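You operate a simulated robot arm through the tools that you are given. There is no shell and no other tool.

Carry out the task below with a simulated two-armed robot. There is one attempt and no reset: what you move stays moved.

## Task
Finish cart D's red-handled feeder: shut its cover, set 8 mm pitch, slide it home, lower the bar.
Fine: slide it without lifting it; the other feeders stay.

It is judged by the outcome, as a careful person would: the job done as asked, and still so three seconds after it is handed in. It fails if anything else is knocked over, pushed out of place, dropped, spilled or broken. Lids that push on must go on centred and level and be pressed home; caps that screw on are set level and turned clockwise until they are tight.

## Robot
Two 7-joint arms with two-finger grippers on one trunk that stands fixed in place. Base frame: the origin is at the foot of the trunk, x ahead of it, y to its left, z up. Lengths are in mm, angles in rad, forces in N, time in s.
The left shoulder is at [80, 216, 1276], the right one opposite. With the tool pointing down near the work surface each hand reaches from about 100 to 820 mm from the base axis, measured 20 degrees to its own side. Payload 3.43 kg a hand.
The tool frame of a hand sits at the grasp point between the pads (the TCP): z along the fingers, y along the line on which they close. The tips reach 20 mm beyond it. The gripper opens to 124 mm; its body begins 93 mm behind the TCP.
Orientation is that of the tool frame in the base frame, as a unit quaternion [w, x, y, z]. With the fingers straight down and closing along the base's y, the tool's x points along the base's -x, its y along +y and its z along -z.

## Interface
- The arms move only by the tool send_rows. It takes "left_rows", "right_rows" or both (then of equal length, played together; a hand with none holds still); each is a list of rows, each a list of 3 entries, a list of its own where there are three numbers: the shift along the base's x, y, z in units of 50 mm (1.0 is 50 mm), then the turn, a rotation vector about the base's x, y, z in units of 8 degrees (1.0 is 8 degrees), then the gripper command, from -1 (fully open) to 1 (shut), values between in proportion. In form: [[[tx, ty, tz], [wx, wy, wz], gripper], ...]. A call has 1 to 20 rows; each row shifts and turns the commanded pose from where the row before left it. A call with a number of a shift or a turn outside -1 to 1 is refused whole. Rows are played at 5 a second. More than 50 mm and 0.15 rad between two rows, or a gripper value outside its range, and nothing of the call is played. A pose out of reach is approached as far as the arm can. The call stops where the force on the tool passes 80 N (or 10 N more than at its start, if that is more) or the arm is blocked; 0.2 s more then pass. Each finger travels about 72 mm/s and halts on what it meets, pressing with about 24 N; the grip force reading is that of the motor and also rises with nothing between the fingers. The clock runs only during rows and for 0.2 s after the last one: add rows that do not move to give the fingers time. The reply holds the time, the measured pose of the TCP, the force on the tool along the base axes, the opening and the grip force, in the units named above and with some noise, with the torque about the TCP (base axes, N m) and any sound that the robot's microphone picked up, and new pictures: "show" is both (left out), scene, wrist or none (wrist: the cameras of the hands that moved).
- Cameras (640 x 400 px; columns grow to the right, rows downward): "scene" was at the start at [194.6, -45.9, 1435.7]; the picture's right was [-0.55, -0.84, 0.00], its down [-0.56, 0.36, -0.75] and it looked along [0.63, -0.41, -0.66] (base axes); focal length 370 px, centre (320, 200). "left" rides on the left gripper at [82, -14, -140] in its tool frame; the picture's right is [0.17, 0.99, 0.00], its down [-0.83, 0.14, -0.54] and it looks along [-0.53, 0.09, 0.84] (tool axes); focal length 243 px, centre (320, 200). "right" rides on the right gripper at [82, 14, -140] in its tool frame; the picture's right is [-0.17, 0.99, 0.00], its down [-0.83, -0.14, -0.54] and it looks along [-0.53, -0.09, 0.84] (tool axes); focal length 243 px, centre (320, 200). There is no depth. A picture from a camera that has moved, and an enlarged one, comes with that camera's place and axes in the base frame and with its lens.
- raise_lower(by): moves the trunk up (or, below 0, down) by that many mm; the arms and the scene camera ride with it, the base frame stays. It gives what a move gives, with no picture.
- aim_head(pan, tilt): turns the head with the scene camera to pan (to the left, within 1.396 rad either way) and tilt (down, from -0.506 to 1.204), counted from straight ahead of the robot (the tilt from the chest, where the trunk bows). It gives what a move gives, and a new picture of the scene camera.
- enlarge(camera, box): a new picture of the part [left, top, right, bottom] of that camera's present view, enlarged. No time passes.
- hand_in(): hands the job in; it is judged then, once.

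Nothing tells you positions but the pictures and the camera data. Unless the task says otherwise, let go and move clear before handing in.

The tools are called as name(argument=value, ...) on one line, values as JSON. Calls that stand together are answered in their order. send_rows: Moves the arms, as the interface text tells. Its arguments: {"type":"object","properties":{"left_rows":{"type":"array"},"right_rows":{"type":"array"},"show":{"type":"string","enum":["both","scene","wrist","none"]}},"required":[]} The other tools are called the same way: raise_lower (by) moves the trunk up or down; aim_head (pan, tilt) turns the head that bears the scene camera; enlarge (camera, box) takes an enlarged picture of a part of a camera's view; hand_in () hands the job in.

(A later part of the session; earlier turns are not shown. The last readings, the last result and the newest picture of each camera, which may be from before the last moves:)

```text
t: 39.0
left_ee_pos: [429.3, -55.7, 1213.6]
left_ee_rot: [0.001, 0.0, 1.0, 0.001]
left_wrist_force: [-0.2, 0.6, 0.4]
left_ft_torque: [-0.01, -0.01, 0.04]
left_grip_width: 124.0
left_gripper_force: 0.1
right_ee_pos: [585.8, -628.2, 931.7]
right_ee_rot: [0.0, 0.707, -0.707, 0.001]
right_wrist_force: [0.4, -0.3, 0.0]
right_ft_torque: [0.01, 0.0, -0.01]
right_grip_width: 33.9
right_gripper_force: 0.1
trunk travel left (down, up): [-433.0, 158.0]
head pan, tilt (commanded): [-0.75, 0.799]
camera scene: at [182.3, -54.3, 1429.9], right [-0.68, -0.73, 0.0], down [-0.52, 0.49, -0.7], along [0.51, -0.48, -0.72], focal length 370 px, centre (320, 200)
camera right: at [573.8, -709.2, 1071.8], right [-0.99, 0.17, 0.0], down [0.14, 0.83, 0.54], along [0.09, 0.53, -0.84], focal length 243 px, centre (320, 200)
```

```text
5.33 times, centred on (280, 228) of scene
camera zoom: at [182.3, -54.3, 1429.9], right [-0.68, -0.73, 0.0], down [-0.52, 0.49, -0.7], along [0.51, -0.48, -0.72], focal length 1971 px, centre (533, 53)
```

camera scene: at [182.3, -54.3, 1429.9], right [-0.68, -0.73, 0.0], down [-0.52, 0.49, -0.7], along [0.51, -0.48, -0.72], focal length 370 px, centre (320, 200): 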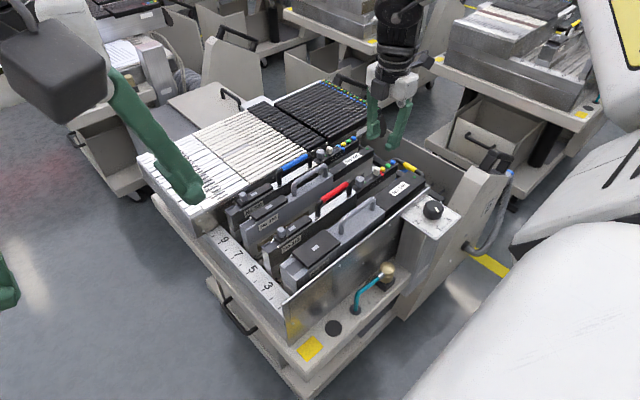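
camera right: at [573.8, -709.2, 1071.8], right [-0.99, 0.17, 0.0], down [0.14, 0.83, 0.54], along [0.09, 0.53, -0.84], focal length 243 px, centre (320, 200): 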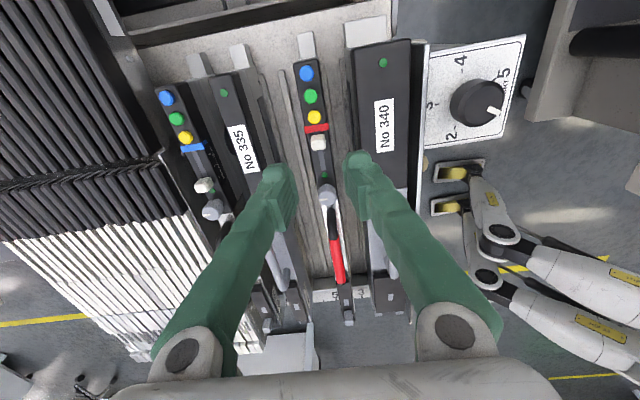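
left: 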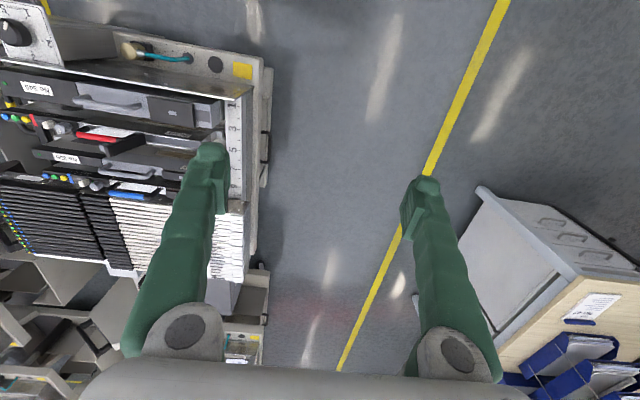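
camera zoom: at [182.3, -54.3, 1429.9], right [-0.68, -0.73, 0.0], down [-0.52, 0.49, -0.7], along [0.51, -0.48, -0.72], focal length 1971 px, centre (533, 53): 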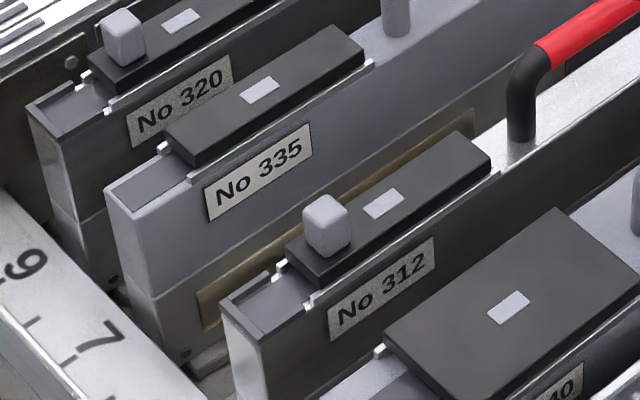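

The block now sits beside the red band at the 8 mm end, and the feeder hasn't moved. I'll shift the hand toward the robot to view the printed marks and verify alignment.

send_rows(right_rows=[[[-0.9, 0.2, 0.3], [0, 0, 0], 0.45], [[-0.9, 0.2, 0.3], [0, 0, 0], 0.45], [[-0.9, 0.2, 0.2], [0, 0, 0], 0.45]], show="wrist")

enlarge(camera="right", box=[180, 80, 300, 180])

```text
t: 39.8
left_ee_pos: [429.3, -57.4, 1214.4]
left_ee_rot: [0.0, 0.0, 1.0, 0.0]
left_wrist_force: [0.4, -0.7, -0.2]
left_ft_torque: [0.03, -0.04, 0.03]
left_grip_width: 124.0
left_gripper_force: 0.0
right_ee_pos: [455.2, -598.0, 970.9]
right_ee_rot: [0.0, -0.707, 0.707, 0.001]
right_wrist_force: [-1.1, -0.7, 1.1]
right_ft_torque: [0.0, -0.02, 0.0]
right_grip_width: 34.3
right_gripper_force: 0.1
trunk travel left (down, up): [-433.0, 158.0]
head pan, tilt (commanded): [-0.75, 0.799]
camera right: at [441.7, -679.6, 1110.4], right [-0.99, 0.16, 0.0], down [0.14, 0.83, 0.54], along [0.09, 0.53, -0.84], focal length 243 px, centre (320, 200)
```

right: 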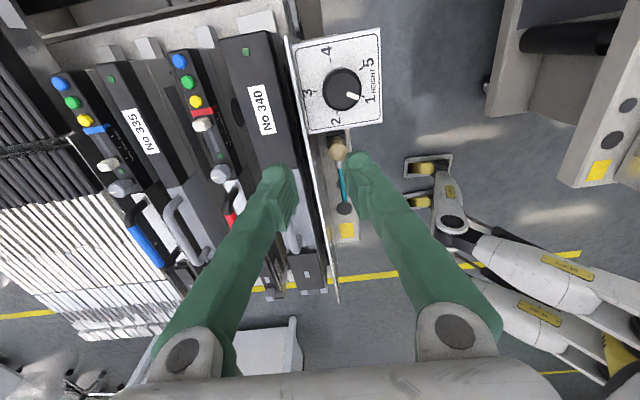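

```text
4.00 times, centred on (240, 130) of right
camera zoom: at [441.7, -679.6, 1110.4], right [-0.99, 0.16, 0.0], down [0.14, 0.83, 0.54], along [0.09, 0.53, -0.84], focal length 970 px, centre (640, 480)
```

zoom: 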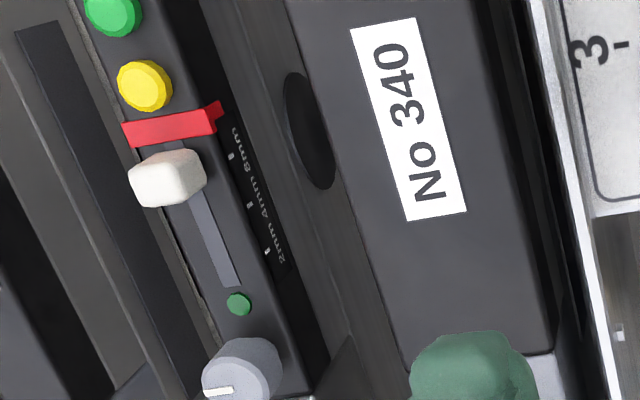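

The block is at the 8 mm mark. Now for the bar: I'll move the hand back beyond the tails for a look at the bar and the tails' alignment.

send_rows(right_rows=[[[0, -0.7, 0.4], [0, 0, 0], 0.45], [[0, -0.8, 0.3], [0, 0, 0], 0.45], [[0, -0.9, 0.2], [0, 0, 0], 0.45], [[0, -0.9, 0], [0, 0, 0], 0.45], [[0, -0.9, 0], [0, 0, 0], 0.45]], show="wrist")

enlarge(camera="right", box=[170, 70, 350, 200])

enlarge(camera="right", box=[220, 110, 320, 180])

```text
t: 41.0
left_ee_pos: [432.0, -57.0, 1212.4]
left_ee_rot: [0.0, 0.0, 1.0, 0.0]
left_wrist_force: [0.1, 0.3, -0.7]
left_ft_torque: [0.03, 0.01, 0.01]
left_grip_width: 124.0
left_gripper_force: 0.1
right_ee_pos: [454.6, -809.1, 1015.6]
right_ee_rot: [0.001, -0.707, 0.707, 0.0]
right_wrist_force: [0.4, 0.3, -0.5]
right_ft_torque: [0.03, 0.02, 0.02]
right_grip_width: 33.9
right_gripper_force: 0.1
trunk travel left (down, up): [-433.0, 158.0]
head pan, tilt (commanded): [-0.75, 0.799]
camera right: at [442.0, -890.6, 1154.4], right [-0.99, 0.17, 0.0], down [0.14, 0.83, 0.54], along [0.09, 0.53, -0.84], focal length 243 px, centre (320, 200)
```

right: 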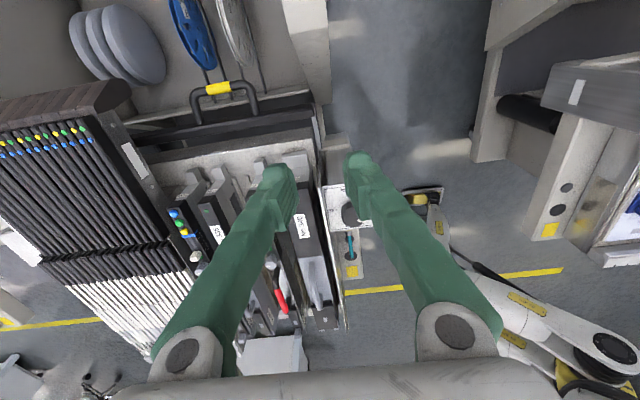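

```text
3.08 times, centred on (260, 135) of right
camera zoom: at [442.0, -890.6, 1154.4], right [-0.99, 0.17, 0.0], down [0.14, 0.83, 0.54], along [0.09, 0.53, -0.84], focal length 746 px, centre (505, 400)
```

zoom: 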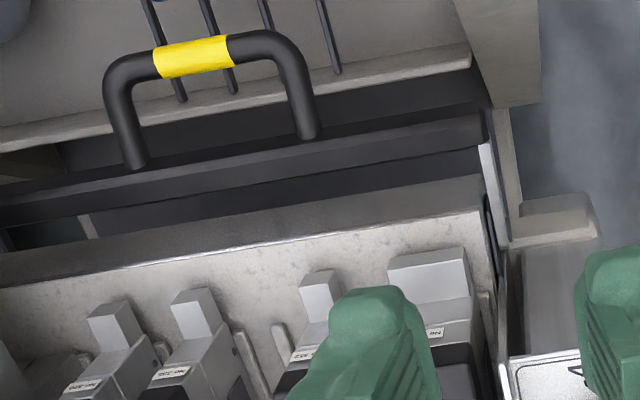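

```text
5.71 times, centred on (270, 145) of right
camera zoom: at [442.0, -890.6, 1154.4], right [-0.99, 0.17, 0.0], down [0.14, 0.83, 0.54], along [0.09, 0.53, -0.84], focal length 1386 px, centre (606, 514)
```

zoom: 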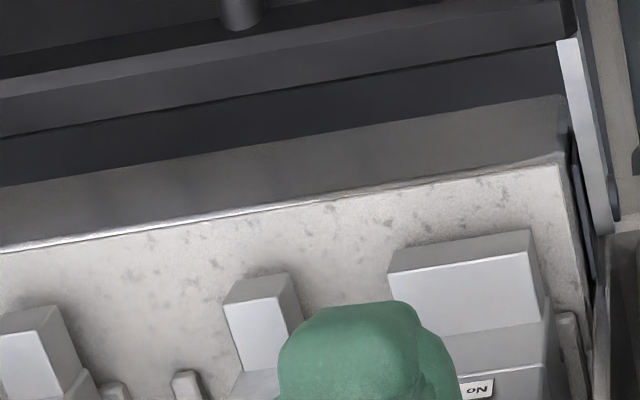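

All four tails now line up, so 312 is home. Now I'll test the bar gently: close the fingers and come down onto the bar's top near its robot-side end to feel which way it is free to move.

send_rows(right_rows=[[[0.75, 0.12, -0.5], [0, 0, 0], 1], [[0.75, 0.12, -0.5], [0, 0, 0], 1], [[0, 0, -0.9], [0, 0, 0], 1], [[0, 0, -0.9], [0, 0, 0], 1], [[0, 0, -0.9], [0, 0, 0], 1], [[0, 0, -0.9], [0, 0, 0], 1]], show="both")

enlarge(camera="right", box=[180, 60, 420, 240])

```text
t: 42.4
left_ee_pos: [430.7, -57.1, 1213.0]
left_ee_rot: [0.0, 0.0, 1.0, 0.0]
left_wrist_force: [0.3, 0.6, -0.1]
left_ft_torque: [0.03, -0.01, -0.03]
left_grip_width: 124.1
left_gripper_force: 0.0
right_ee_pos: [526.3, -797.5, 781.3]
right_ee_rot: [0.001, -0.707, 0.707, 0.001]
right_wrist_force: [0.1, 0.0, 0.2]
right_ft_torque: [-0.01, 0.04, 0.0]
right_grip_width: 0.2
right_gripper_force: 24.2
trunk travel left (down, up): [-433.0, 158.0]
head pan, tilt (commanded): [-0.75, 0.799]
camera scene: at [184.0, -56.3, 1429.6], right [-0.68, -0.73, 0.0], down [-0.52, 0.49, -0.7], along [0.51, -0.47, -0.72], focal length 370 px, centre (320, 200)
camera right: at [513.3, -879.6, 921.5], right [-0.99, 0.17, 0.0], down [0.14, 0.83, 0.54], along [0.09, 0.53, -0.84], focal length 243 px, centre (320, 200)
```

scene: 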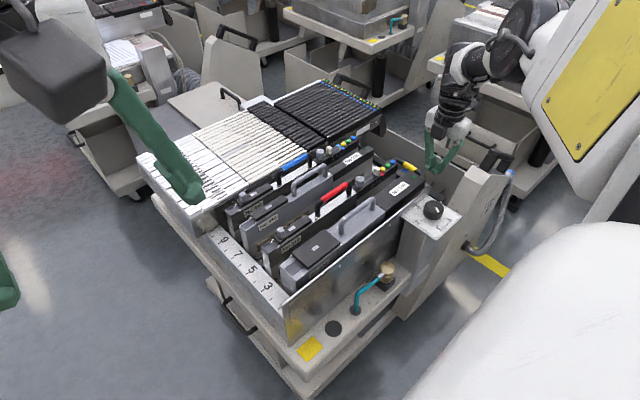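
right: 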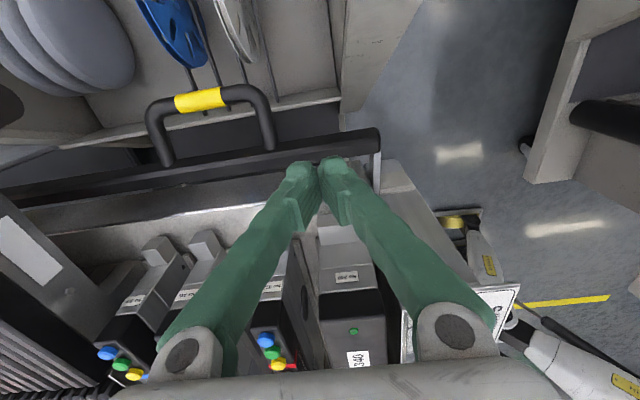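

```text
2.22 times, centred on (300, 150) of right
camera zoom: at [513.3, -879.6, 921.5], right [-0.99, 0.17, 0.0], down [0.14, 0.83, 0.54], along [0.09, 0.53, -0.84], focal length 539 px, centre (364, 311)
```

zoom: 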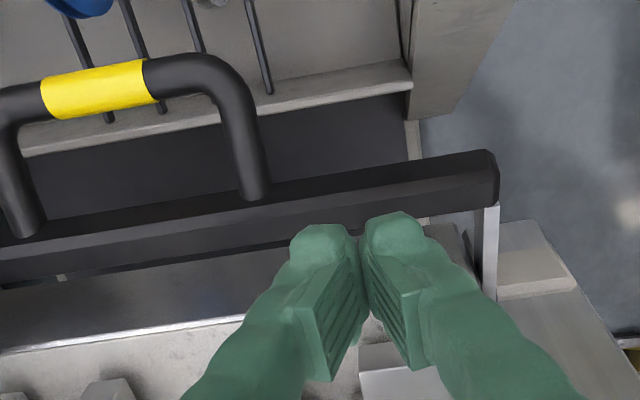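

Fingertips are directly above the bar. Lowering slowly to touch it.

send_rows(right_rows=[[[0, 0, -0.9], [0, 0, 0], 1], [[0, 0, -0.2], [0, 0, 0], 1], [[0, 0, -0.1], [0, 0, 0], 1]], show="wrist")

```text
t: 43.2
left_ee_pos: [430.5, -56.8, 1213.8]
left_ee_rot: [0.0, 0.0, 1.0, 0.0]
left_wrist_force: [0.7, 0.0, 0.8]
left_ft_torque: [0.03, 0.0, 0.02]
left_grip_width: 124.2
left_gripper_force: 0.1
right_ee_pos: [515.1, -770.5, 738.7]
right_ee_rot: [0.001, 0.707, -0.707, 0.0]
right_wrist_force: [-0.2, -0.9, 0.0]
right_ft_torque: [-0.03, -0.03, -0.01]
right_grip_width: 0.4
right_gripper_force: 23.5
right hand out of reach, approached as far as the arm can: row 1, 2
trunk travel left (down, up): [-433.0, 158.0]
head pan, tilt (commanded): [-0.75, 0.799]
camera right: at [502.9, -852.7, 879.8], right [-0.99, 0.17, 0.0], down [0.14, 0.83, 0.54], along [0.09, 0.53, -0.84], focal length 243 px, centre (320, 200)
```

right: 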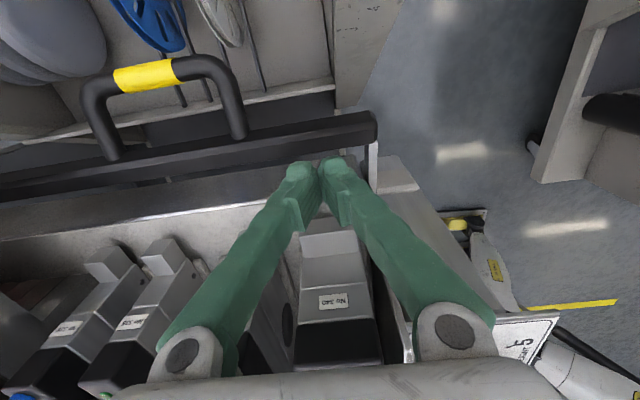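

The arm is at its reach limit there, so I'll raise the hand, then lower the trunk (which carries the arms down) to gain reach.

send_rows(right_rows=[[[0, 0, 0.9], [0, 0, 0], 1], [[0, 0, 0.9], [0, 0, 0], 1], [[0, 0, 0.9], [0, 0, 0], 1], [[0, 0, 0.9], [0, 0, 0], 1], [[0, 0, 0.9], [0, 0, 0], 1], [[0, 0, 0.9], [0, 0, 0], 1]], show="none")

```text
t: 44.6
left_ee_pos: [429.7, -56.7, 1213.0]
left_ee_rot: [0.0, 0.0, 1.0, -0.001]
left_wrist_force: [0.4, 0.5, -0.3]
left_ft_torque: [-0.02, 0.0, 0.0]
left_grip_width: 123.9
left_gripper_force: 0.0
right_ee_pos: [515.1, -768.1, 1011.7]
right_ee_rot: [0.0, 0.707, -0.707, 0.0]
right_wrist_force: [0.2, 1.2, -0.6]
right_ft_torque: [-0.01, -0.01, -0.01]
right_grip_width: 0.0
right_gripper_force: 24.4
trunk travel left (down, up): [-433.0, 158.0]
head pan, tilt (commanded): [-0.75, 0.799]
```

raise_lower(by=-120)

aim_head(pan=-0.9, tilt=0.7)

```text
t: 46.1
left_ee_pos: [429.8, -56.3, 1094.8]
left_ee_rot: [0.0, 0.0, 1.0, -0.001]
left_wrist_force: [-0.5, -0.5, -0.1]
left_ft_torque: [0.02, 0.01, 0.0]
left_grip_width: 124.1
left_gripper_force: 0.1
right_ee_pos: [517.9, -768.8, 891.2]
right_ee_rot: [0.0, 0.707, -0.707, 0.001]
right_wrist_force: [0.2, 0.3, -1.2]
right_ft_torque: [-0.01, -0.01, 0.0]
right_grip_width: 0.5
right_gripper_force: 24.1
trunk travel left (down, up): [-313.0, 278.0]
head pan, tilt (commanded): [-0.75, 0.799]
```

```text
t: 46.8
left_ee_pos: [430.8, -57.5, 1092.4]
left_ee_rot: [0.0, -0.001, 1.0, 0.0]
left_wrist_force: [-0.4, 0.6, 0.0]
left_ft_torque: [-0.01, 0.06, 0.0]
left_grip_width: 124.1
left_gripper_force: 0.1
right_ee_pos: [518.1, -769.3, 890.4]
right_ee_rot: [0.0, -0.707, 0.707, -0.001]
right_wrist_force: [0.1, -0.6, 0.6]
right_ft_torque: [-0.05, -0.02, -0.01]
right_grip_width: 0.0
right_gripper_force: 24.0
trunk travel left (down, up): [-313.0, 278.0]
head pan, tilt (commanded): [-0.901, 0.7]
camera scene: at [207.0, -66.6, 1318.3], right [-0.78, -0.62, 0.0], down [-0.4, 0.5, -0.76], along [0.48, -0.6, -0.64], focal length 370 px, centre (320, 200)
```

scene: 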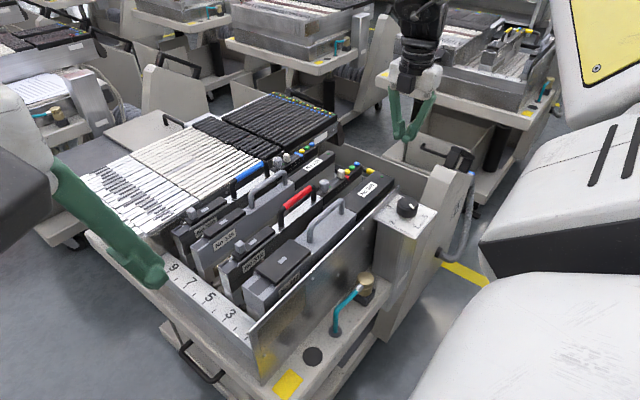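

raise_lower(by=-70)

send_rows(right_rows=[[[0.15, -0.5, 0], [0, 0, 0], 1], [[0, 0, -0.6], [0, 0, 0], 1], [[0, 0, -0.5], [0, 0, 0], 1]], show="both")

enlarge(camera="right", box=[180, 60, 420, 240])

```text
t: 47.9
left_ee_pos: [430.8, -56.6, 1024.3]
left_ee_rot: [0.0, 0.0, 1.0, 0.0]
left_wrist_force: [0.5, 0.4, -0.4]
left_ft_torque: [0.0, -0.01, 0.02]
left_grip_width: 124.1
left_gripper_force: 0.0
right_ee_pos: [516.2, -769.4, 822.4]
right_ee_rot: [0.0, 0.707, -0.707, 0.001]
right_wrist_force: [-0.5, 0.2, -0.1]
right_ft_torque: [0.01, 0.0, -0.01]
right_grip_width: 0.1
right_gripper_force: 23.9
trunk travel left (down, up): [-243.0, 348.0]
head pan, tilt (commanded): [-0.901, 0.7]
```

```text
t: 48.7
left_ee_pos: [430.8, -57.0, 1023.9]
left_ee_rot: [0.001, 0.0, 1.0, 0.0]
left_wrist_force: [-0.3, -0.3, 0.3]
left_ft_torque: [0.01, 0.04, 0.0]
left_grip_width: 124.0
left_gripper_force: 0.1
right_ee_pos: [526.5, -796.8, 768.4]
right_ee_rot: [0.0, -0.707, 0.708, 0.0]
right_wrist_force: [0.0, 1.2, -1.0]
right_ft_torque: [0.04, 0.02, -0.01]
right_grip_width: 0.1
right_gripper_force: 23.8
trunk travel left (down, up): [-243.0, 348.0]
head pan, tilt (commanded): [-0.901, 0.7]
camera scene: at [228.0, -67.2, 1245.7], right [-0.78, -0.62, 0.0], down [-0.4, 0.51, -0.76], along [0.47, -0.6, -0.64], focal length 370 px, centre (320, 200)
camera right: at [513.6, -878.8, 907.1], right [-0.99, 0.17, 0.0], down [0.14, 0.83, 0.54], along [0.09, 0.53, -0.84], focal length 243 px, centre (320, 200)
```

scene: 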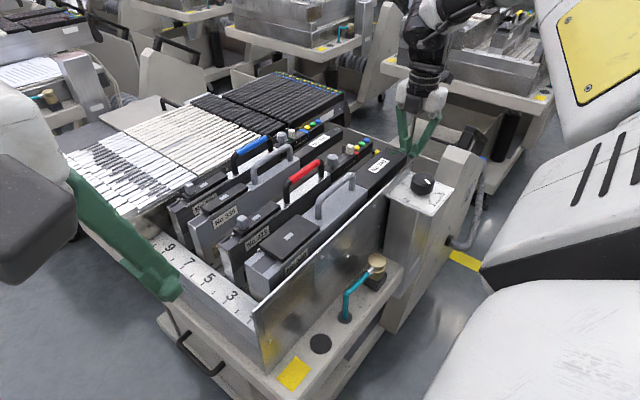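
right: 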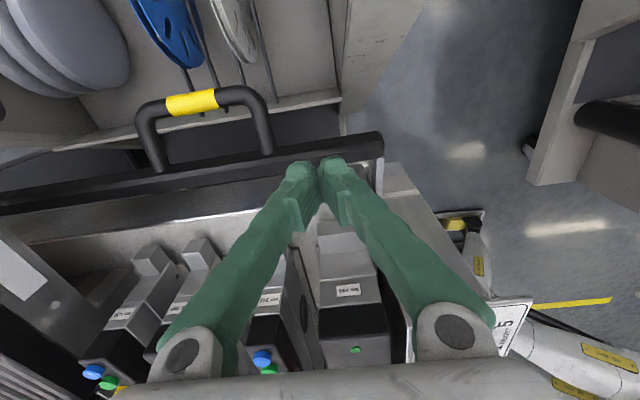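

```text
2.22 times, centred on (300, 150) of right
camera zoom: at [513.6, -878.8, 907.1], right [-0.99, 0.17, 0.0], down [0.14, 0.83, 0.54], along [0.09, 0.53, -0.84], focal length 539 px, centre (364, 311)
```

zoom: 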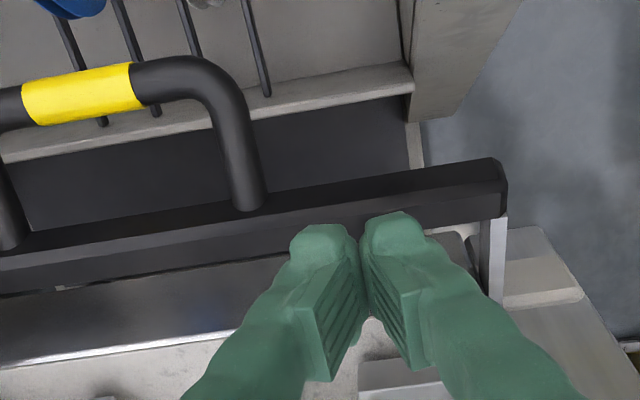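

send_rows(right_rows=[[[0, 0, -0.6], [0, 0, 0], 1], [[0, 0, -0.3], [0, 0, 0], 1], [[0, 0, -0.1], [0, 0, 0], 1]], show="wrist")

enlarge(camera="right", box=[180, 60, 420, 240])

```text
t: 49.5
left_ee_pos: [428.7, -56.6, 1024.6]
left_ee_rot: [0.0, -0.001, 1.0, 0.0]
left_wrist_force: [0.2, -0.7, 0.2]
left_ft_torque: [-0.01, 0.0, -0.01]
left_grip_width: 124.0
left_gripper_force: 0.1
right_ee_pos: [525.8, -794.6, 718.5]
right_ee_rot: [0.001, -0.707, 0.707, -0.001]
right_wrist_force: [-2.4, 1.5, 4.4]
right_ft_torque: [0.04, 0.01, 0.01]
right_grip_width: 6.2
right_gripper_force: 34.6
trunk travel left (down, up): [-243.0, 348.0]
head pan, tilt (commanded): [-0.901, 0.7]
camera right: at [512.4, -877.1, 858.0], right [-0.99, 0.17, 0.0], down [0.14, 0.83, 0.54], along [0.09, 0.53, -0.84], focal length 243 px, centre (320, 200)
```

right: 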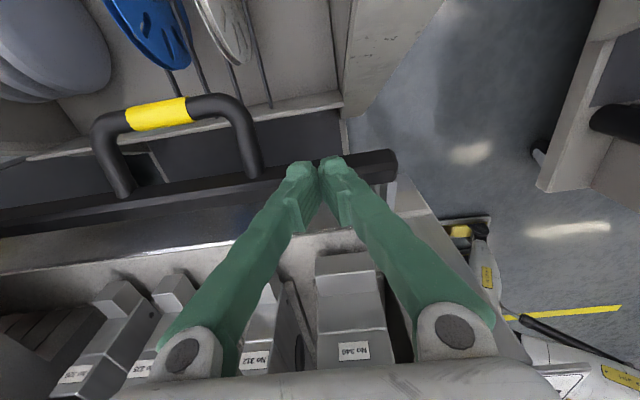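

```text
2.22 times, centred on (300, 150) of right
camera zoom: at [512.4, -877.1, 858.0], right [-0.99, 0.17, 0.0], down [0.14, 0.83, 0.54], along [0.09, 0.53, -0.84], focal length 539 px, centre (364, 311)
```

zoom: 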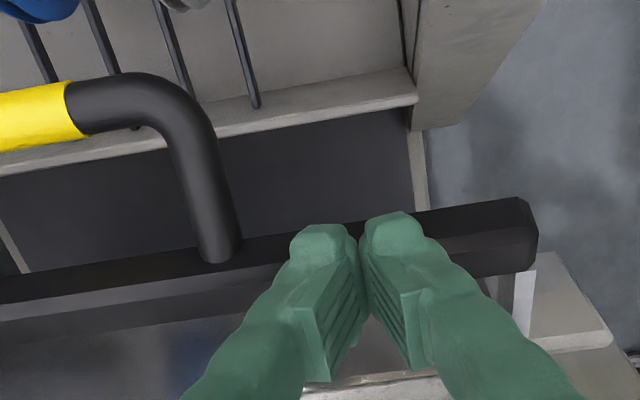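

Contact at tip height ≈ 698 mm. A little more downward push to see if it yields.

send_rows(right_rows=[[[0, 0, -0.1], [0, 0, 0], 1], [[0, 0, 0], [0, 0, 0], 1]], show="wrist")

enlarge(camera="right", box=[180, 60, 420, 240])

```text
t: 50.1
left_ee_pos: [428.2, -53.4, 1025.3]
left_ee_rot: [0.002, 0.0, 1.0, -0.001]
left_wrist_force: [-0.1, -0.3, -0.9]
left_ft_torque: [-0.01, -0.02, 0.02]
left_grip_width: 123.8
left_gripper_force: 0.0
right_ee_pos: [525.7, -794.7, 717.4]
right_ee_rot: [0.0, -0.706, 0.708, -0.005]
right_wrist_force: [-3.9, -9.4, 40.1]
right_ft_torque: [-0.33, 0.12, -0.05]
right_grip_width: 5.9
right_gripper_force: 34.3
trunk travel left (down, up): [-243.0, 348.0]
head pan, tilt (commanded): [-0.901, 0.7]
camera right: at [511.4, -875.9, 858.0], right [-0.99, 0.17, -0.01], down [0.14, 0.83, 0.53], along [0.1, 0.53, -0.85], focal length 243 px, centre (320, 200)
```

right: 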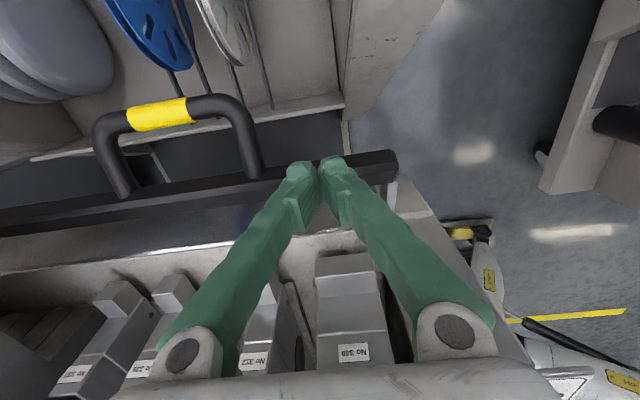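

```text
2.22 times, centred on (300, 150) of right
camera zoom: at [511.4, -875.9, 858.0], right [-0.99, 0.17, -0.01], down [0.14, 0.83, 0.53], along [0.1, 0.53, -0.85], focal length 539 px, centre (364, 311)
```

zoom: 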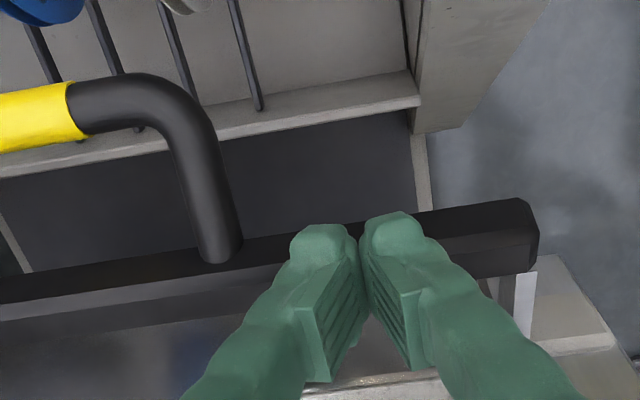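

It holds firm at 40 N (about 3 N·m at the hinge). I'll try slightly harder, still under the force cut-off, to tell a stiff hinge from a hard stop.

send_rows(right_rows=[[[0, 0, -0.07], [0, 0, 0], 1], [[0, 0, 0], [0, 0, 0], 1]], show="wrist")

```text
t: 50.7
left_ee_pos: [425.9, -51.9, 1025.2]
left_ee_rot: [0.002, 0.0, 1.0, -0.002]
left_wrist_force: [-0.7, 0.3, 0.3]
left_ft_torque: [-0.02, -0.01, 0.01]
left_grip_width: 124.0
left_gripper_force: 0.0
right_ee_pos: [525.4, -795.7, 718.2]
right_ee_rot: [0.001, -0.707, 0.707, -0.008]
right_wrist_force: [-4.0, -18.2, 63.6]
right_ft_torque: [-0.53, 0.21, 0.32]
right_grip_width: 6.2
right_gripper_force: 34.5
trunk travel left (down, up): [-243.0, 348.0]
head pan, tilt (commanded): [-0.901, 0.7]
camera right: at [510.7, -875.3, 858.1], right [-0.99, 0.17, -0.01], down [0.14, 0.84, 0.53], along [0.1, 0.52, -0.85], focal length 243 px, centre (320, 200)
```

right: 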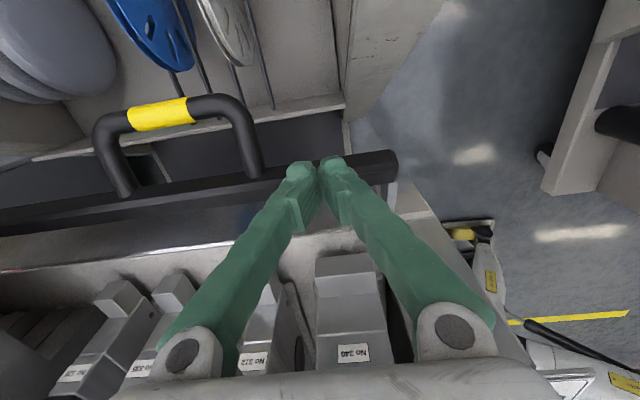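

It doesn't yield at 64 N, so the bar is resting on its outer stop and can only swing up toward the tails (as on the neighbouring carts, where it stands right behind the feeder bodies). I'll back off, rotate the hand so it closes along y, and grip the bar in the gap between feeders (x≈559) to see how it swings.

send_rows(right_rows=[[[0, 0, 0.4], [0, 0, 0], 1], [[0, 0, 0.9], [0, 0, 0], 1], [[0, 0, 0.9], [0, 0, 0], 1], [[0.05, 0, 0], [0, 0, -0.94], 0.2], [[0.05, 0, 0], [0, 0, -0.94], 0.2], [[0.05, 0, 0], [0, 0, -0.94], 0.2], [[0.05, 0, 0], [0, 0, -0.94], 0.2], [[0.05, 0, 0], [0, 0, -0.94], 0.2], [[0.05, 0, 0], [0, 0, -0.94], 0.2], [[0.05, 0, 0], [0, 0, -0.94], 0.2], [[0.05, 0, 0], [0, 0, -0.94], 0.2], [[0.05, 0, 0], [0, 0, -0.94], 0.2], [[0.05, 0, 0], [0, 0, -0.94], 0.2], [[0.05, 0, 0], [0, 0, -0.94], 0.2], [[0.05, 0, 0], [0, 0, -0.91], 0.2]], show="both")

enlarge(camera="right", box=[200, 60, 440, 260])

```text
t: 53.9
left_ee_pos: [430.4, -57.2, 1023.1]
left_ee_rot: [0.001, 0.0, 1.0, 0.0]
left_wrist_force: [-0.3, -0.5, 0.5]
left_ft_torque: [0.05, 0.03, -0.01]
left_grip_width: 124.0
left_gripper_force: 0.1
right_ee_pos: [556.0, -794.1, 817.5]
right_ee_rot: [0.0, 0.001, 1.0, 0.0]
right_wrist_force: [0.6, 0.0, -0.4]
right_ft_torque: [0.02, -0.01, 0.0]
right_grip_width: 49.6
right_gripper_force: 0.0
trunk travel left (down, up): [-243.0, 348.0]
head pan, tilt (commanded): [-0.901, 0.7]
camera scene: at [227.5, -66.7, 1245.9], right [-0.78, -0.62, 0.0], down [-0.4, 0.5, -0.76], along [0.48, -0.6, -0.64], focal length 370 px, centre (320, 200)
camera right: at [474.1, -780.1, 957.5], right [0.17, 0.99, 0.0], down [0.83, -0.14, 0.54], along [0.53, -0.09, -0.84], focal length 243 px, centre (320, 200)
```

scene: 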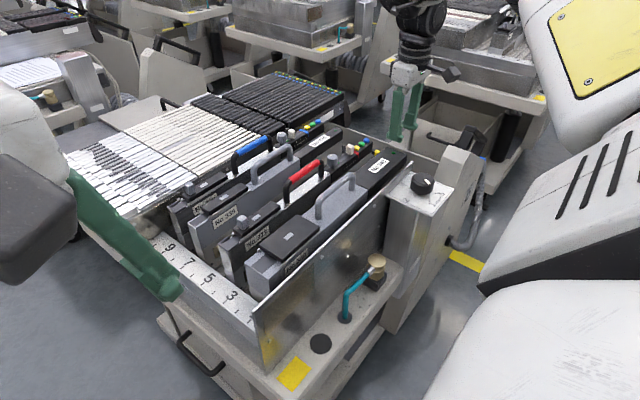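
right: 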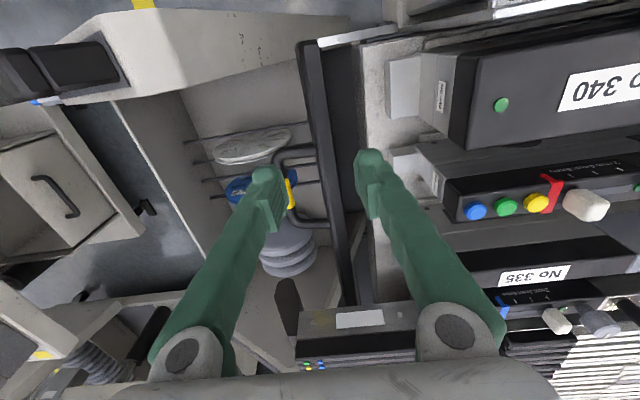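

```text
2.00 times, centred on (320, 160) of right
camera zoom: at [474.1, -780.1, 957.5], right [0.17, 0.99, 0.0], down [0.83, -0.14, 0.54], along [0.53, -0.09, -0.84], focal length 485 px, centre (320, 280)
```

zoom: 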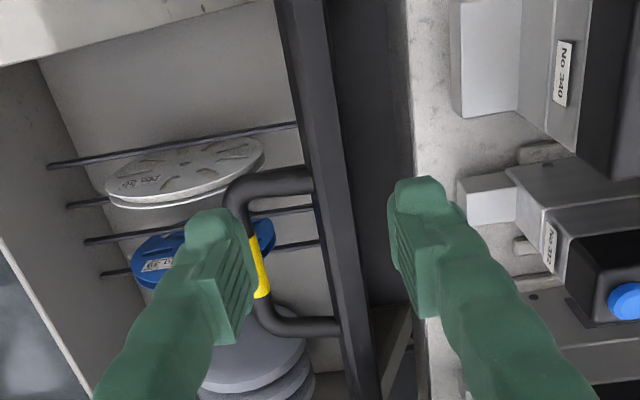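

Good view: fingers straddle the bar, near leg of its handle is at x≈577, feeder gap is x≈544–572. I'll lower the trunk a bit more for reach, then bring the fingers down around the bar.

raise_lower(by=-60)

send_rows(right_rows=[[[0, 0, -0.5], [0, 0, 0], 0.2], [[0, 0, -0.5], [0, 0, 0], 0.2], [[0, 0, -0.3], [0, 0, 0], 0.2]], show="wrist")

enlarge(camera="right", box=[200, 60, 440, 260])

```text
t: 54.9
left_ee_pos: [434.2, -55.8, 955.3]
left_ee_rot: [-0.008, 0.001, 1.0, -0.003]
left_wrist_force: [-0.4, -0.1, -0.4]
left_ft_torque: [0.04, -0.04, 0.0]
left_grip_width: 124.0
left_gripper_force: 0.2
right_ee_pos: [553.4, -793.7, 758.9]
right_ee_rot: [0.001, 0.0, 1.0, 0.0]
right_wrist_force: [-0.1, 0.0, 0.2]
right_ft_torque: [0.0, -0.02, 0.01]
right_grip_width: 49.7
right_gripper_force: 0.1
trunk travel left (down, up): [-183.0, 408.0]
head pan, tilt (commanded): [-0.901, 0.7]
```

```text
t: 55.7
left_ee_pos: [431.4, -55.0, 958.1]
left_ee_rot: [-0.007, 0.001, 1.0, -0.003]
left_wrist_force: [0.2, -0.5, 0.2]
left_ft_torque: [-0.05, -0.02, 0.01]
left_grip_width: 124.2
left_gripper_force: 0.1
right_ee_pos: [550.1, -794.2, 693.6]
right_ee_rot: [-0.001, 0.003, 1.0, 0.0]
right_wrist_force: [-19.0, 3.1, 12.1]
right_ft_torque: [-0.45, 1.4, -0.84]
right_grip_width: 48.9
right_gripper_force: 0.0
trunk travel left (down, up): [-183.0, 408.0]
head pan, tilt (commanded): [-0.901, 0.7]
camera right: at [469.5, -780.1, 833.8], right [0.17, 0.99, 0.0], down [0.83, -0.14, 0.54], along [0.53, -0.09, -0.84], focal length 243 px, centre (320, 200)
```

right: 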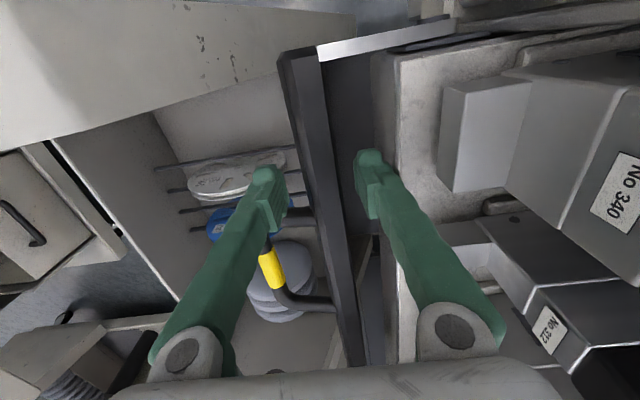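

```text
2.00 times, centred on (320, 160) of right
camera zoom: at [469.5, -780.1, 833.8], right [0.17, 0.99, 0.0], down [0.83, -0.14, 0.54], along [0.53, -0.09, -0.84], focal length 485 px, centre (320, 280)
```

zoom: 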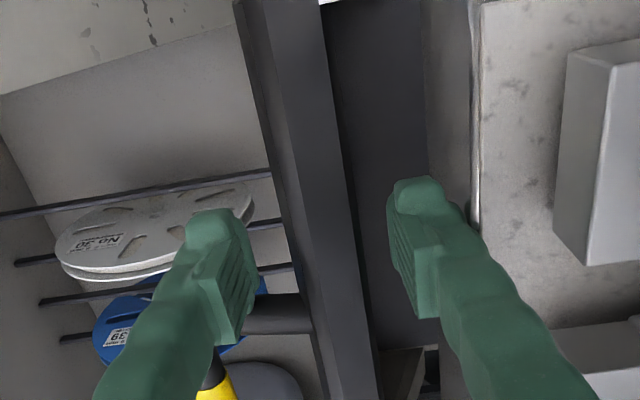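

The finger is brushing the handle's leg, and the trunk reads slightly tilted after the last lowering, so part of the right arm may be touching something. I'll raise the trunk back and check.

raise_lower(by=60)

aim_head(pan=-1.1, tilt=0.75)

```text
t: 56.7
left_ee_pos: [434.5, -56.0, 1015.6]
left_ee_rot: [-0.009, 0.001, 1.0, -0.003]
left_wrist_force: [0.4, -0.3, 0.3]
left_ft_torque: [0.01, 0.06, 0.02]
left_grip_width: 123.8
left_gripper_force: 0.1
right_ee_pos: [554.9, -793.5, 752.2]
right_ee_rot: [0.0, 0.0, 1.0, 0.0]
right_wrist_force: [0.6, 0.3, -0.6]
right_ft_torque: [0.02, -0.01, -0.01]
right_grip_width: 49.7
right_gripper_force: 0.0
trunk travel left (down, up): [-243.0, 348.0]
head pan, tilt (commanded): [-0.901, 0.7]
```

```text
t: 57.4
left_ee_pos: [433.8, -56.7, 1016.6]
left_ee_rot: [-0.008, 0.001, 1.0, -0.003]
left_wrist_force: [-0.1, 0.2, 0.0]
left_ft_torque: [0.0, -0.02, -0.02]
left_grip_width: 123.9
left_gripper_force: 0.1
right_ee_pos: [554.4, -793.7, 753.5]
right_ee_rot: [-0.001, 0.0, 1.0, 0.0]
right_wrist_force: [0.0, -0.2, -0.7]
right_ft_torque: [-0.02, 0.0, 0.0]
right_grip_width: 49.7
right_gripper_force: 0.1
trunk travel left (down, up): [-243.0, 348.0]
head pan, tilt (commanded): [-1.1, 0.75]
camera scene: at [212.1, -73.9, 1241.7], right [-0.89, -0.45, 0.0], down [-0.31, 0.61, -0.73], along [0.33, -0.65, -0.68], focal length 370 px, centre (320, 200)
```

scene: 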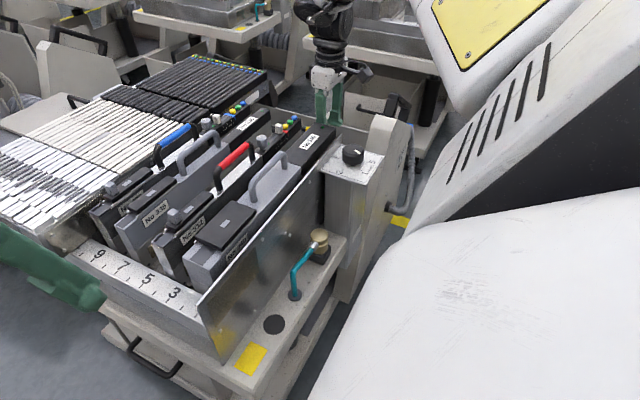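

send_rows(right_rows=[[[0, 0.2, 0.7], [0, 0, 0], 0.2], [[0, 0.2, 0.7], [0, 0, 0], 0.2], [[0, 0, 0.6], [0, 0, 0], 0.2]], show="both")

```text
t: 58.2
left_ee_pos: [433.8, -55.4, 1016.8]
left_ee_rot: [-0.008, 0.0, 1.0, -0.002]
left_wrist_force: [0.4, -0.8, 0.7]
left_ft_torque: [-0.02, -0.01, -0.02]
left_grip_width: 123.9
left_gripper_force: 0.1
right_ee_pos: [556.5, -774.4, 857.7]
right_ee_rot: [0.0, 0.0, 1.0, 0.0]
right_wrist_force: [-0.4, -0.2, 1.1]
right_ft_torque: [0.0, 0.04, 0.03]
right_grip_width: 49.8
right_gripper_force: 0.1
trunk travel left (down, up): [-243.0, 348.0]
head pan, tilt (commanded): [-1.1, 0.75]
camera scene: at [212.2, -73.3, 1241.7], right [-0.89, -0.45, 0.0], down [-0.31, 0.61, -0.73], along [0.33, -0.65, -0.68], focal length 370 px, centre (320, 200)
camera right: at [475.5, -760.4, 996.8], right [0.17, 0.99, 0.0], down [0.83, -0.14, 0.54], along [0.53, -0.09, -0.84], focal length 243 px, centre (320, 200)
```

scene: 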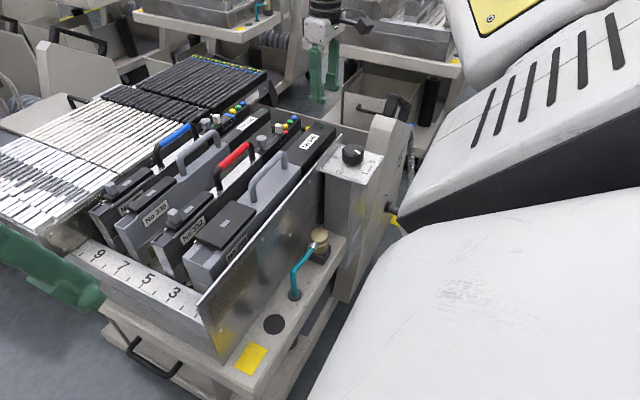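
right: 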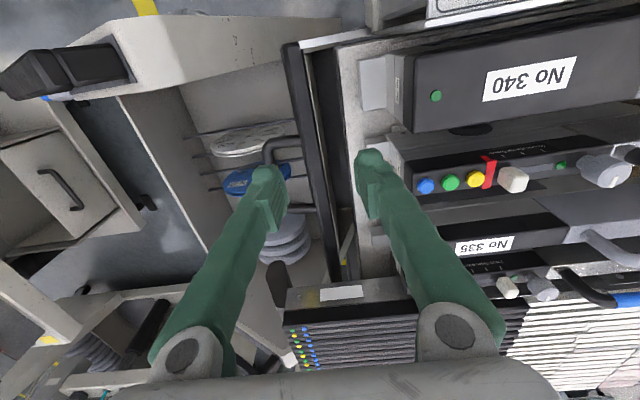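

The head axes show the trunk is upright; only the left hand's pose shifted slightly. I'll look toward the left arm to make sure nothing there was touched.

aim_head(pan=0.7, tilt=0.75)

enlarge(camera="left", box=[0, 0, 640, 400])

```text
t: 60.0
left_ee_pos: [434.4, -56.4, 1016.7]
left_ee_rot: [-0.008, 0.0, 1.0, -0.004]
left_wrist_force: [0.4, 0.4, -0.5]
left_ft_torque: [0.04, 0.01, 0.04]
left_grip_width: 124.0
left_gripper_force: 0.0
right_ee_pos: [558.5, -774.1, 855.7]
right_ee_rot: [0.001, 0.0, 1.0, 0.001]
right_wrist_force: [-0.7, 0.0, -0.4]
right_ft_torque: [0.01, 0.0, 0.04]
right_grip_width: 49.6
right_gripper_force: 0.0
trunk travel left (down, up): [-243.0, 348.0]
head pan, tilt (commanded): [0.7, 0.75]
camera scene: at [238.0, 53.2, 1241.6], right [0.64, -0.77, 0.0], down [-0.52, -0.44, -0.73], along [0.56, 0.47, -0.68], focal length 370 px, centre (320, 200)
```

scene: 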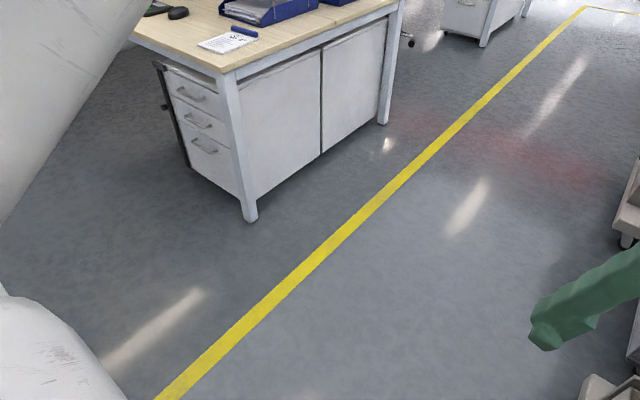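

```text
1.00 times, centred on (320, 200) of left (not enlarged: the box is as wide or as high as the picture)
camera zoom: at [355.4, -68.8, 1157.7], right [-0.17, 0.99, 0.0], down [0.84, 0.14, 0.52], along [0.52, 0.09, -0.85], focal length 243 px, centre (320, 200)
```

zoom: 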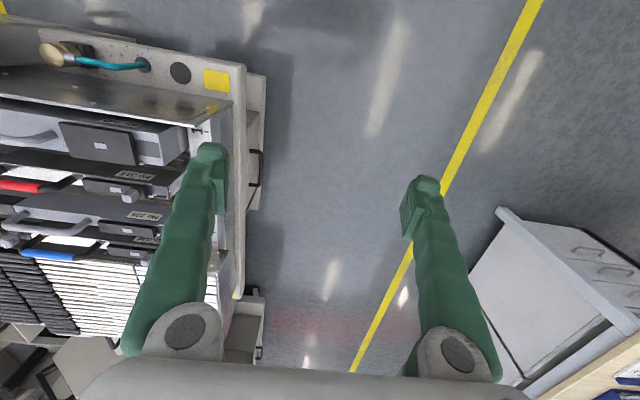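

Left side is clear. I'll come in at x≈540 (clear of the handle's leg), straddle the bar and grip it.

aim_head(pan=-1.0, tilt=0.75)

send_rows(right_rows=[[[-0.36, -0.42, -0.4], [0, 0, 0], 0.2], [[0, 0, -0.8], [0, 0, 0], 0.2], [[0, 0, -0.8], [0, 0, 0], 0.2], [[0, 0, -0.8], [0, 0, 0], 0.2], [[0, 0, -0.5], [0, 0, 0], 0.2]], show="both")

enlarge(camera="right", box=[200, 60, 440, 260])

```text
t: 61.7
left_ee_pos: [434.0, -57.5, 1016.4]
left_ee_rot: [-0.008, 0.0, 1.0, -0.003]
left_wrist_force: [0.1, -0.4, 0.7]
left_ft_torque: [0.01, 0.0, 0.01]
left_grip_width: 123.9
left_gripper_force: 0.1
right_ee_pos: [557.1, -774.5, 855.6]
right_ee_rot: [0.0, 0.0, 1.0, 0.0]
right_wrist_force: [0.7, 0.0, 0.6]
right_ft_torque: [0.04, -0.03, -0.05]
right_grip_width: 49.4
right_gripper_force: 0.1
trunk travel left (down, up): [-243.0, 348.0]
head pan, tilt (commanded): [-1.0, 0.75]
camera scene: at [219.4, -69.8, 1241.6], right [-0.84, -0.54, 0.0], down [-0.37, 0.57, -0.73], along [0.4, -0.62, -0.68], focal length 370 px, centre (320, 200)
```

scene: 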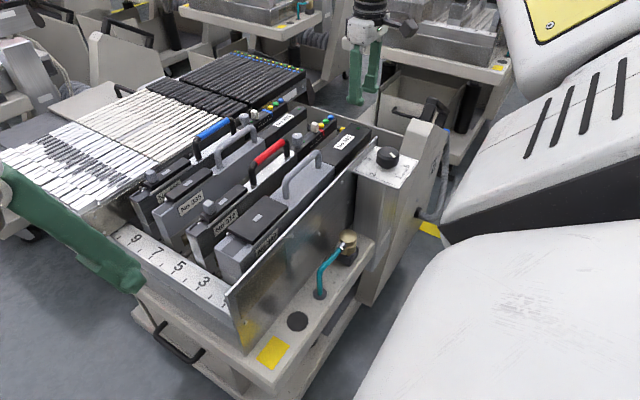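

```text
t: 62.9
left_ee_pos: [434.0, -57.0, 1016.4]
left_ee_rot: [-0.008, 0.0, 1.0, -0.002]
left_wrist_force: [-0.9, 0.2, 1.2]
left_ft_torque: [0.0, 0.02, 0.05]
left_grip_width: 124.3
left_gripper_force: 0.1
right_ee_pos: [536.4, -794.0, 687.8]
right_ee_rot: [0.0, 0.001, 1.0, 0.0]
right_wrist_force: [0.7, -0.1, 0.1]
right_ft_torque: [0.01, 0.02, -0.01]
right_grip_width: 49.6
right_gripper_force: 0.1
trunk travel left (down, up): [-243.0, 348.0]
head pan, tilt (commanded): [-1.0, 0.75]
camera scene: at [219.6, -70.3, 1241.6], right [-0.84, -0.54, 0.0], down [-0.37, 0.57, -0.73], along [0.4, -0.62, -0.68], focal length 370 px, centre (320, 200)
camera right: at [455.2, -781.0, 827.4], right [0.17, 0.99, 0.0], down [0.83, -0.14, 0.54], along [0.53, -0.09, -0.84], focal length 243 px, centre (320, 200)
```

scene: 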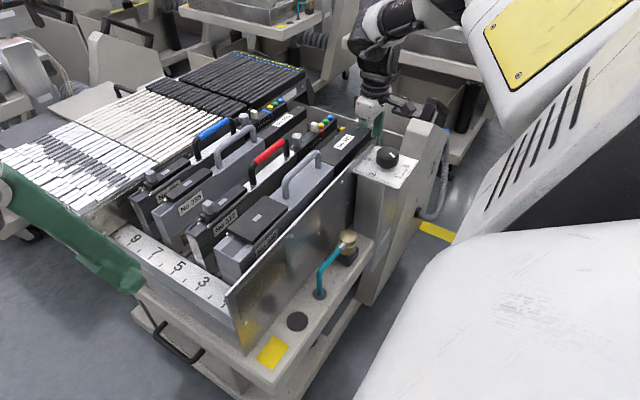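
right: 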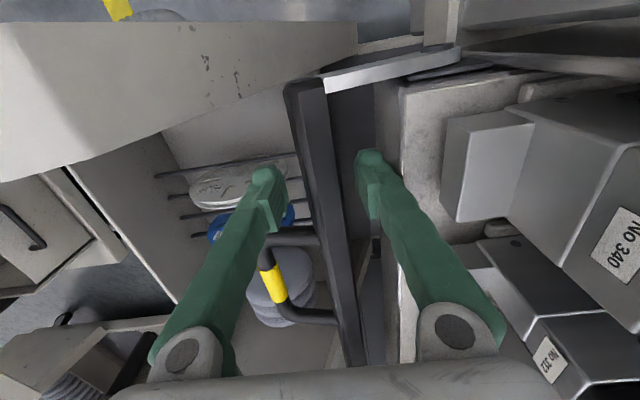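

```text
2.00 times, centred on (320, 160) of right
camera zoom: at [455.2, -781.0, 827.4], right [0.17, 0.99, 0.0], down [0.83, -0.14, 0.54], along [0.53, -0.09, -0.84], focal length 485 px, centre (320, 280)
```

zoom: 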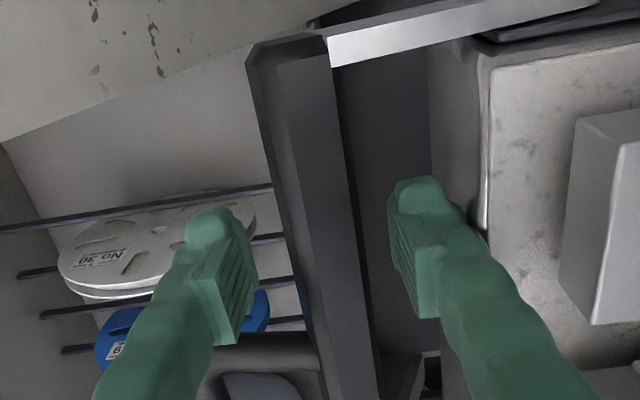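

Straddling the bar with no contact. Closing on it.

send_rows(right_rows=[[[0, 0, 0], [0, 0, 0], 1], [[0, 0, 0], [0, 0, 0], 1], [[0, 0, 0], [0, 0, 0], 1]], show="wrist")

enlarge(camera="right", box=[200, 60, 440, 260])

```text
t: 63.7
left_ee_pos: [433.8, -56.1, 1015.5]
left_ee_rot: [-0.008, 0.0, 1.0, -0.003]
left_wrist_force: [-0.5, 0.4, 0.0]
left_ft_torque: [-0.01, 0.02, -0.02]
left_grip_width: 123.9
left_gripper_force: 0.0
right_ee_pos: [537.0, -793.1, 687.2]
right_ee_rot: [-0.001, 0.0, 1.0, 0.001]
right_wrist_force: [-2.9, 11.3, -6.1]
right_ft_torque: [-0.46, -0.26, -0.23]
right_grip_width: 20.6
right_gripper_force: 45.3
trunk travel left (down, up): [-243.0, 348.0]
head pan, tilt (commanded): [-1.0, 0.75]
camera right: at [455.3, -779.7, 828.0], right [0.17, 0.99, 0.0], down [0.83, -0.14, 0.54], along [0.53, -0.09, -0.84], focal length 243 px, centre (320, 200)
```

right: 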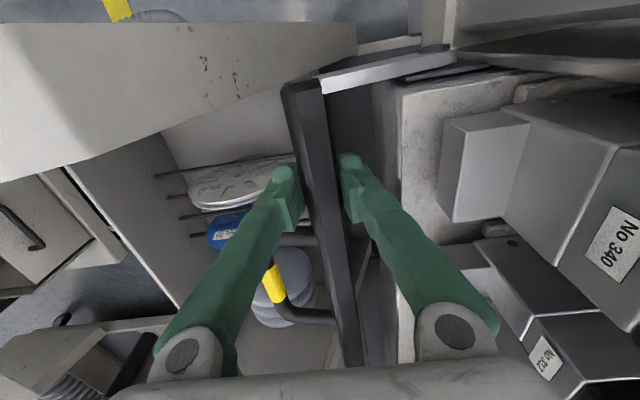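

```text
2.00 times, centred on (320, 160) of right
camera zoom: at [455.3, -779.7, 828.0], right [0.17, 0.99, 0.0], down [0.83, -0.14, 0.54], along [0.53, -0.09, -0.84], focal length 485 px, centre (320, 280)
```

zoom: 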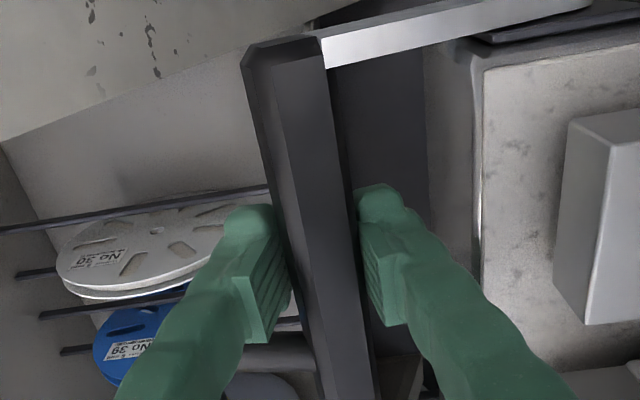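

Gripped (20.6 mm). I'll try a small lift along the bar's arc (mostly up, slightly +y).

send_rows(right_rows=[[[0, 0.035, 0.094], [0, 0, 0], 1], [[0, 0.035, 0.094], [0, 0, 0], 1], [[0, 0, 0], [0, 0, 0], 1]], show="wrist")

enlarge(camera="right", box=[200, 60, 440, 260])

```text
t: 64.5
left_ee_pos: [434.7, -57.6, 1014.4]
left_ee_rot: [-0.009, -0.001, 1.0, -0.002]
left_wrist_force: [-0.4, -0.4, 0.2]
left_ft_torque: [0.01, 0.0, 0.01]
left_grip_width: 124.1
left_gripper_force: 0.1
right_ee_pos: [535.9, -790.2, 695.3]
right_ee_rot: [-0.003, 0.0, 1.0, 0.002]
right_wrist_force: [-4.4, 24.8, -33.3]
right_ft_torque: [-0.94, -0.4, -0.77]
right_grip_width: 21.5
right_gripper_force: 43.9
trunk travel left (down, up): [-243.0, 348.0]
head pan, tilt (commanded): [-1.0, 0.75]
camera right: at [455.8, -777.5, 835.6], right [0.17, 0.99, 0.01], down [0.83, -0.14, 0.53], along [0.53, -0.08, -0.85], focal length 243 px, centre (320, 200)
```

right: 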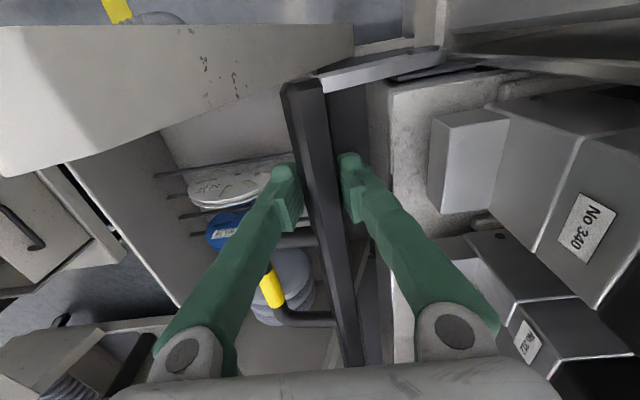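

```text
2.00 times, centred on (320, 160) of right
camera zoom: at [455.8, -777.5, 835.6], right [0.17, 0.99, 0.01], down [0.83, -0.14, 0.53], along [0.53, -0.08, -0.85], focal length 485 px, centre (320, 280)
```

zoom: 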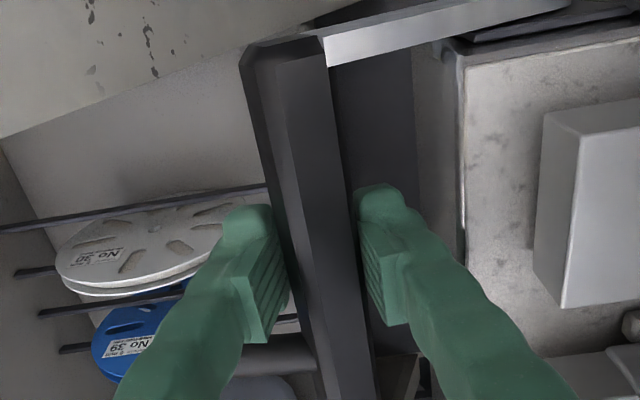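

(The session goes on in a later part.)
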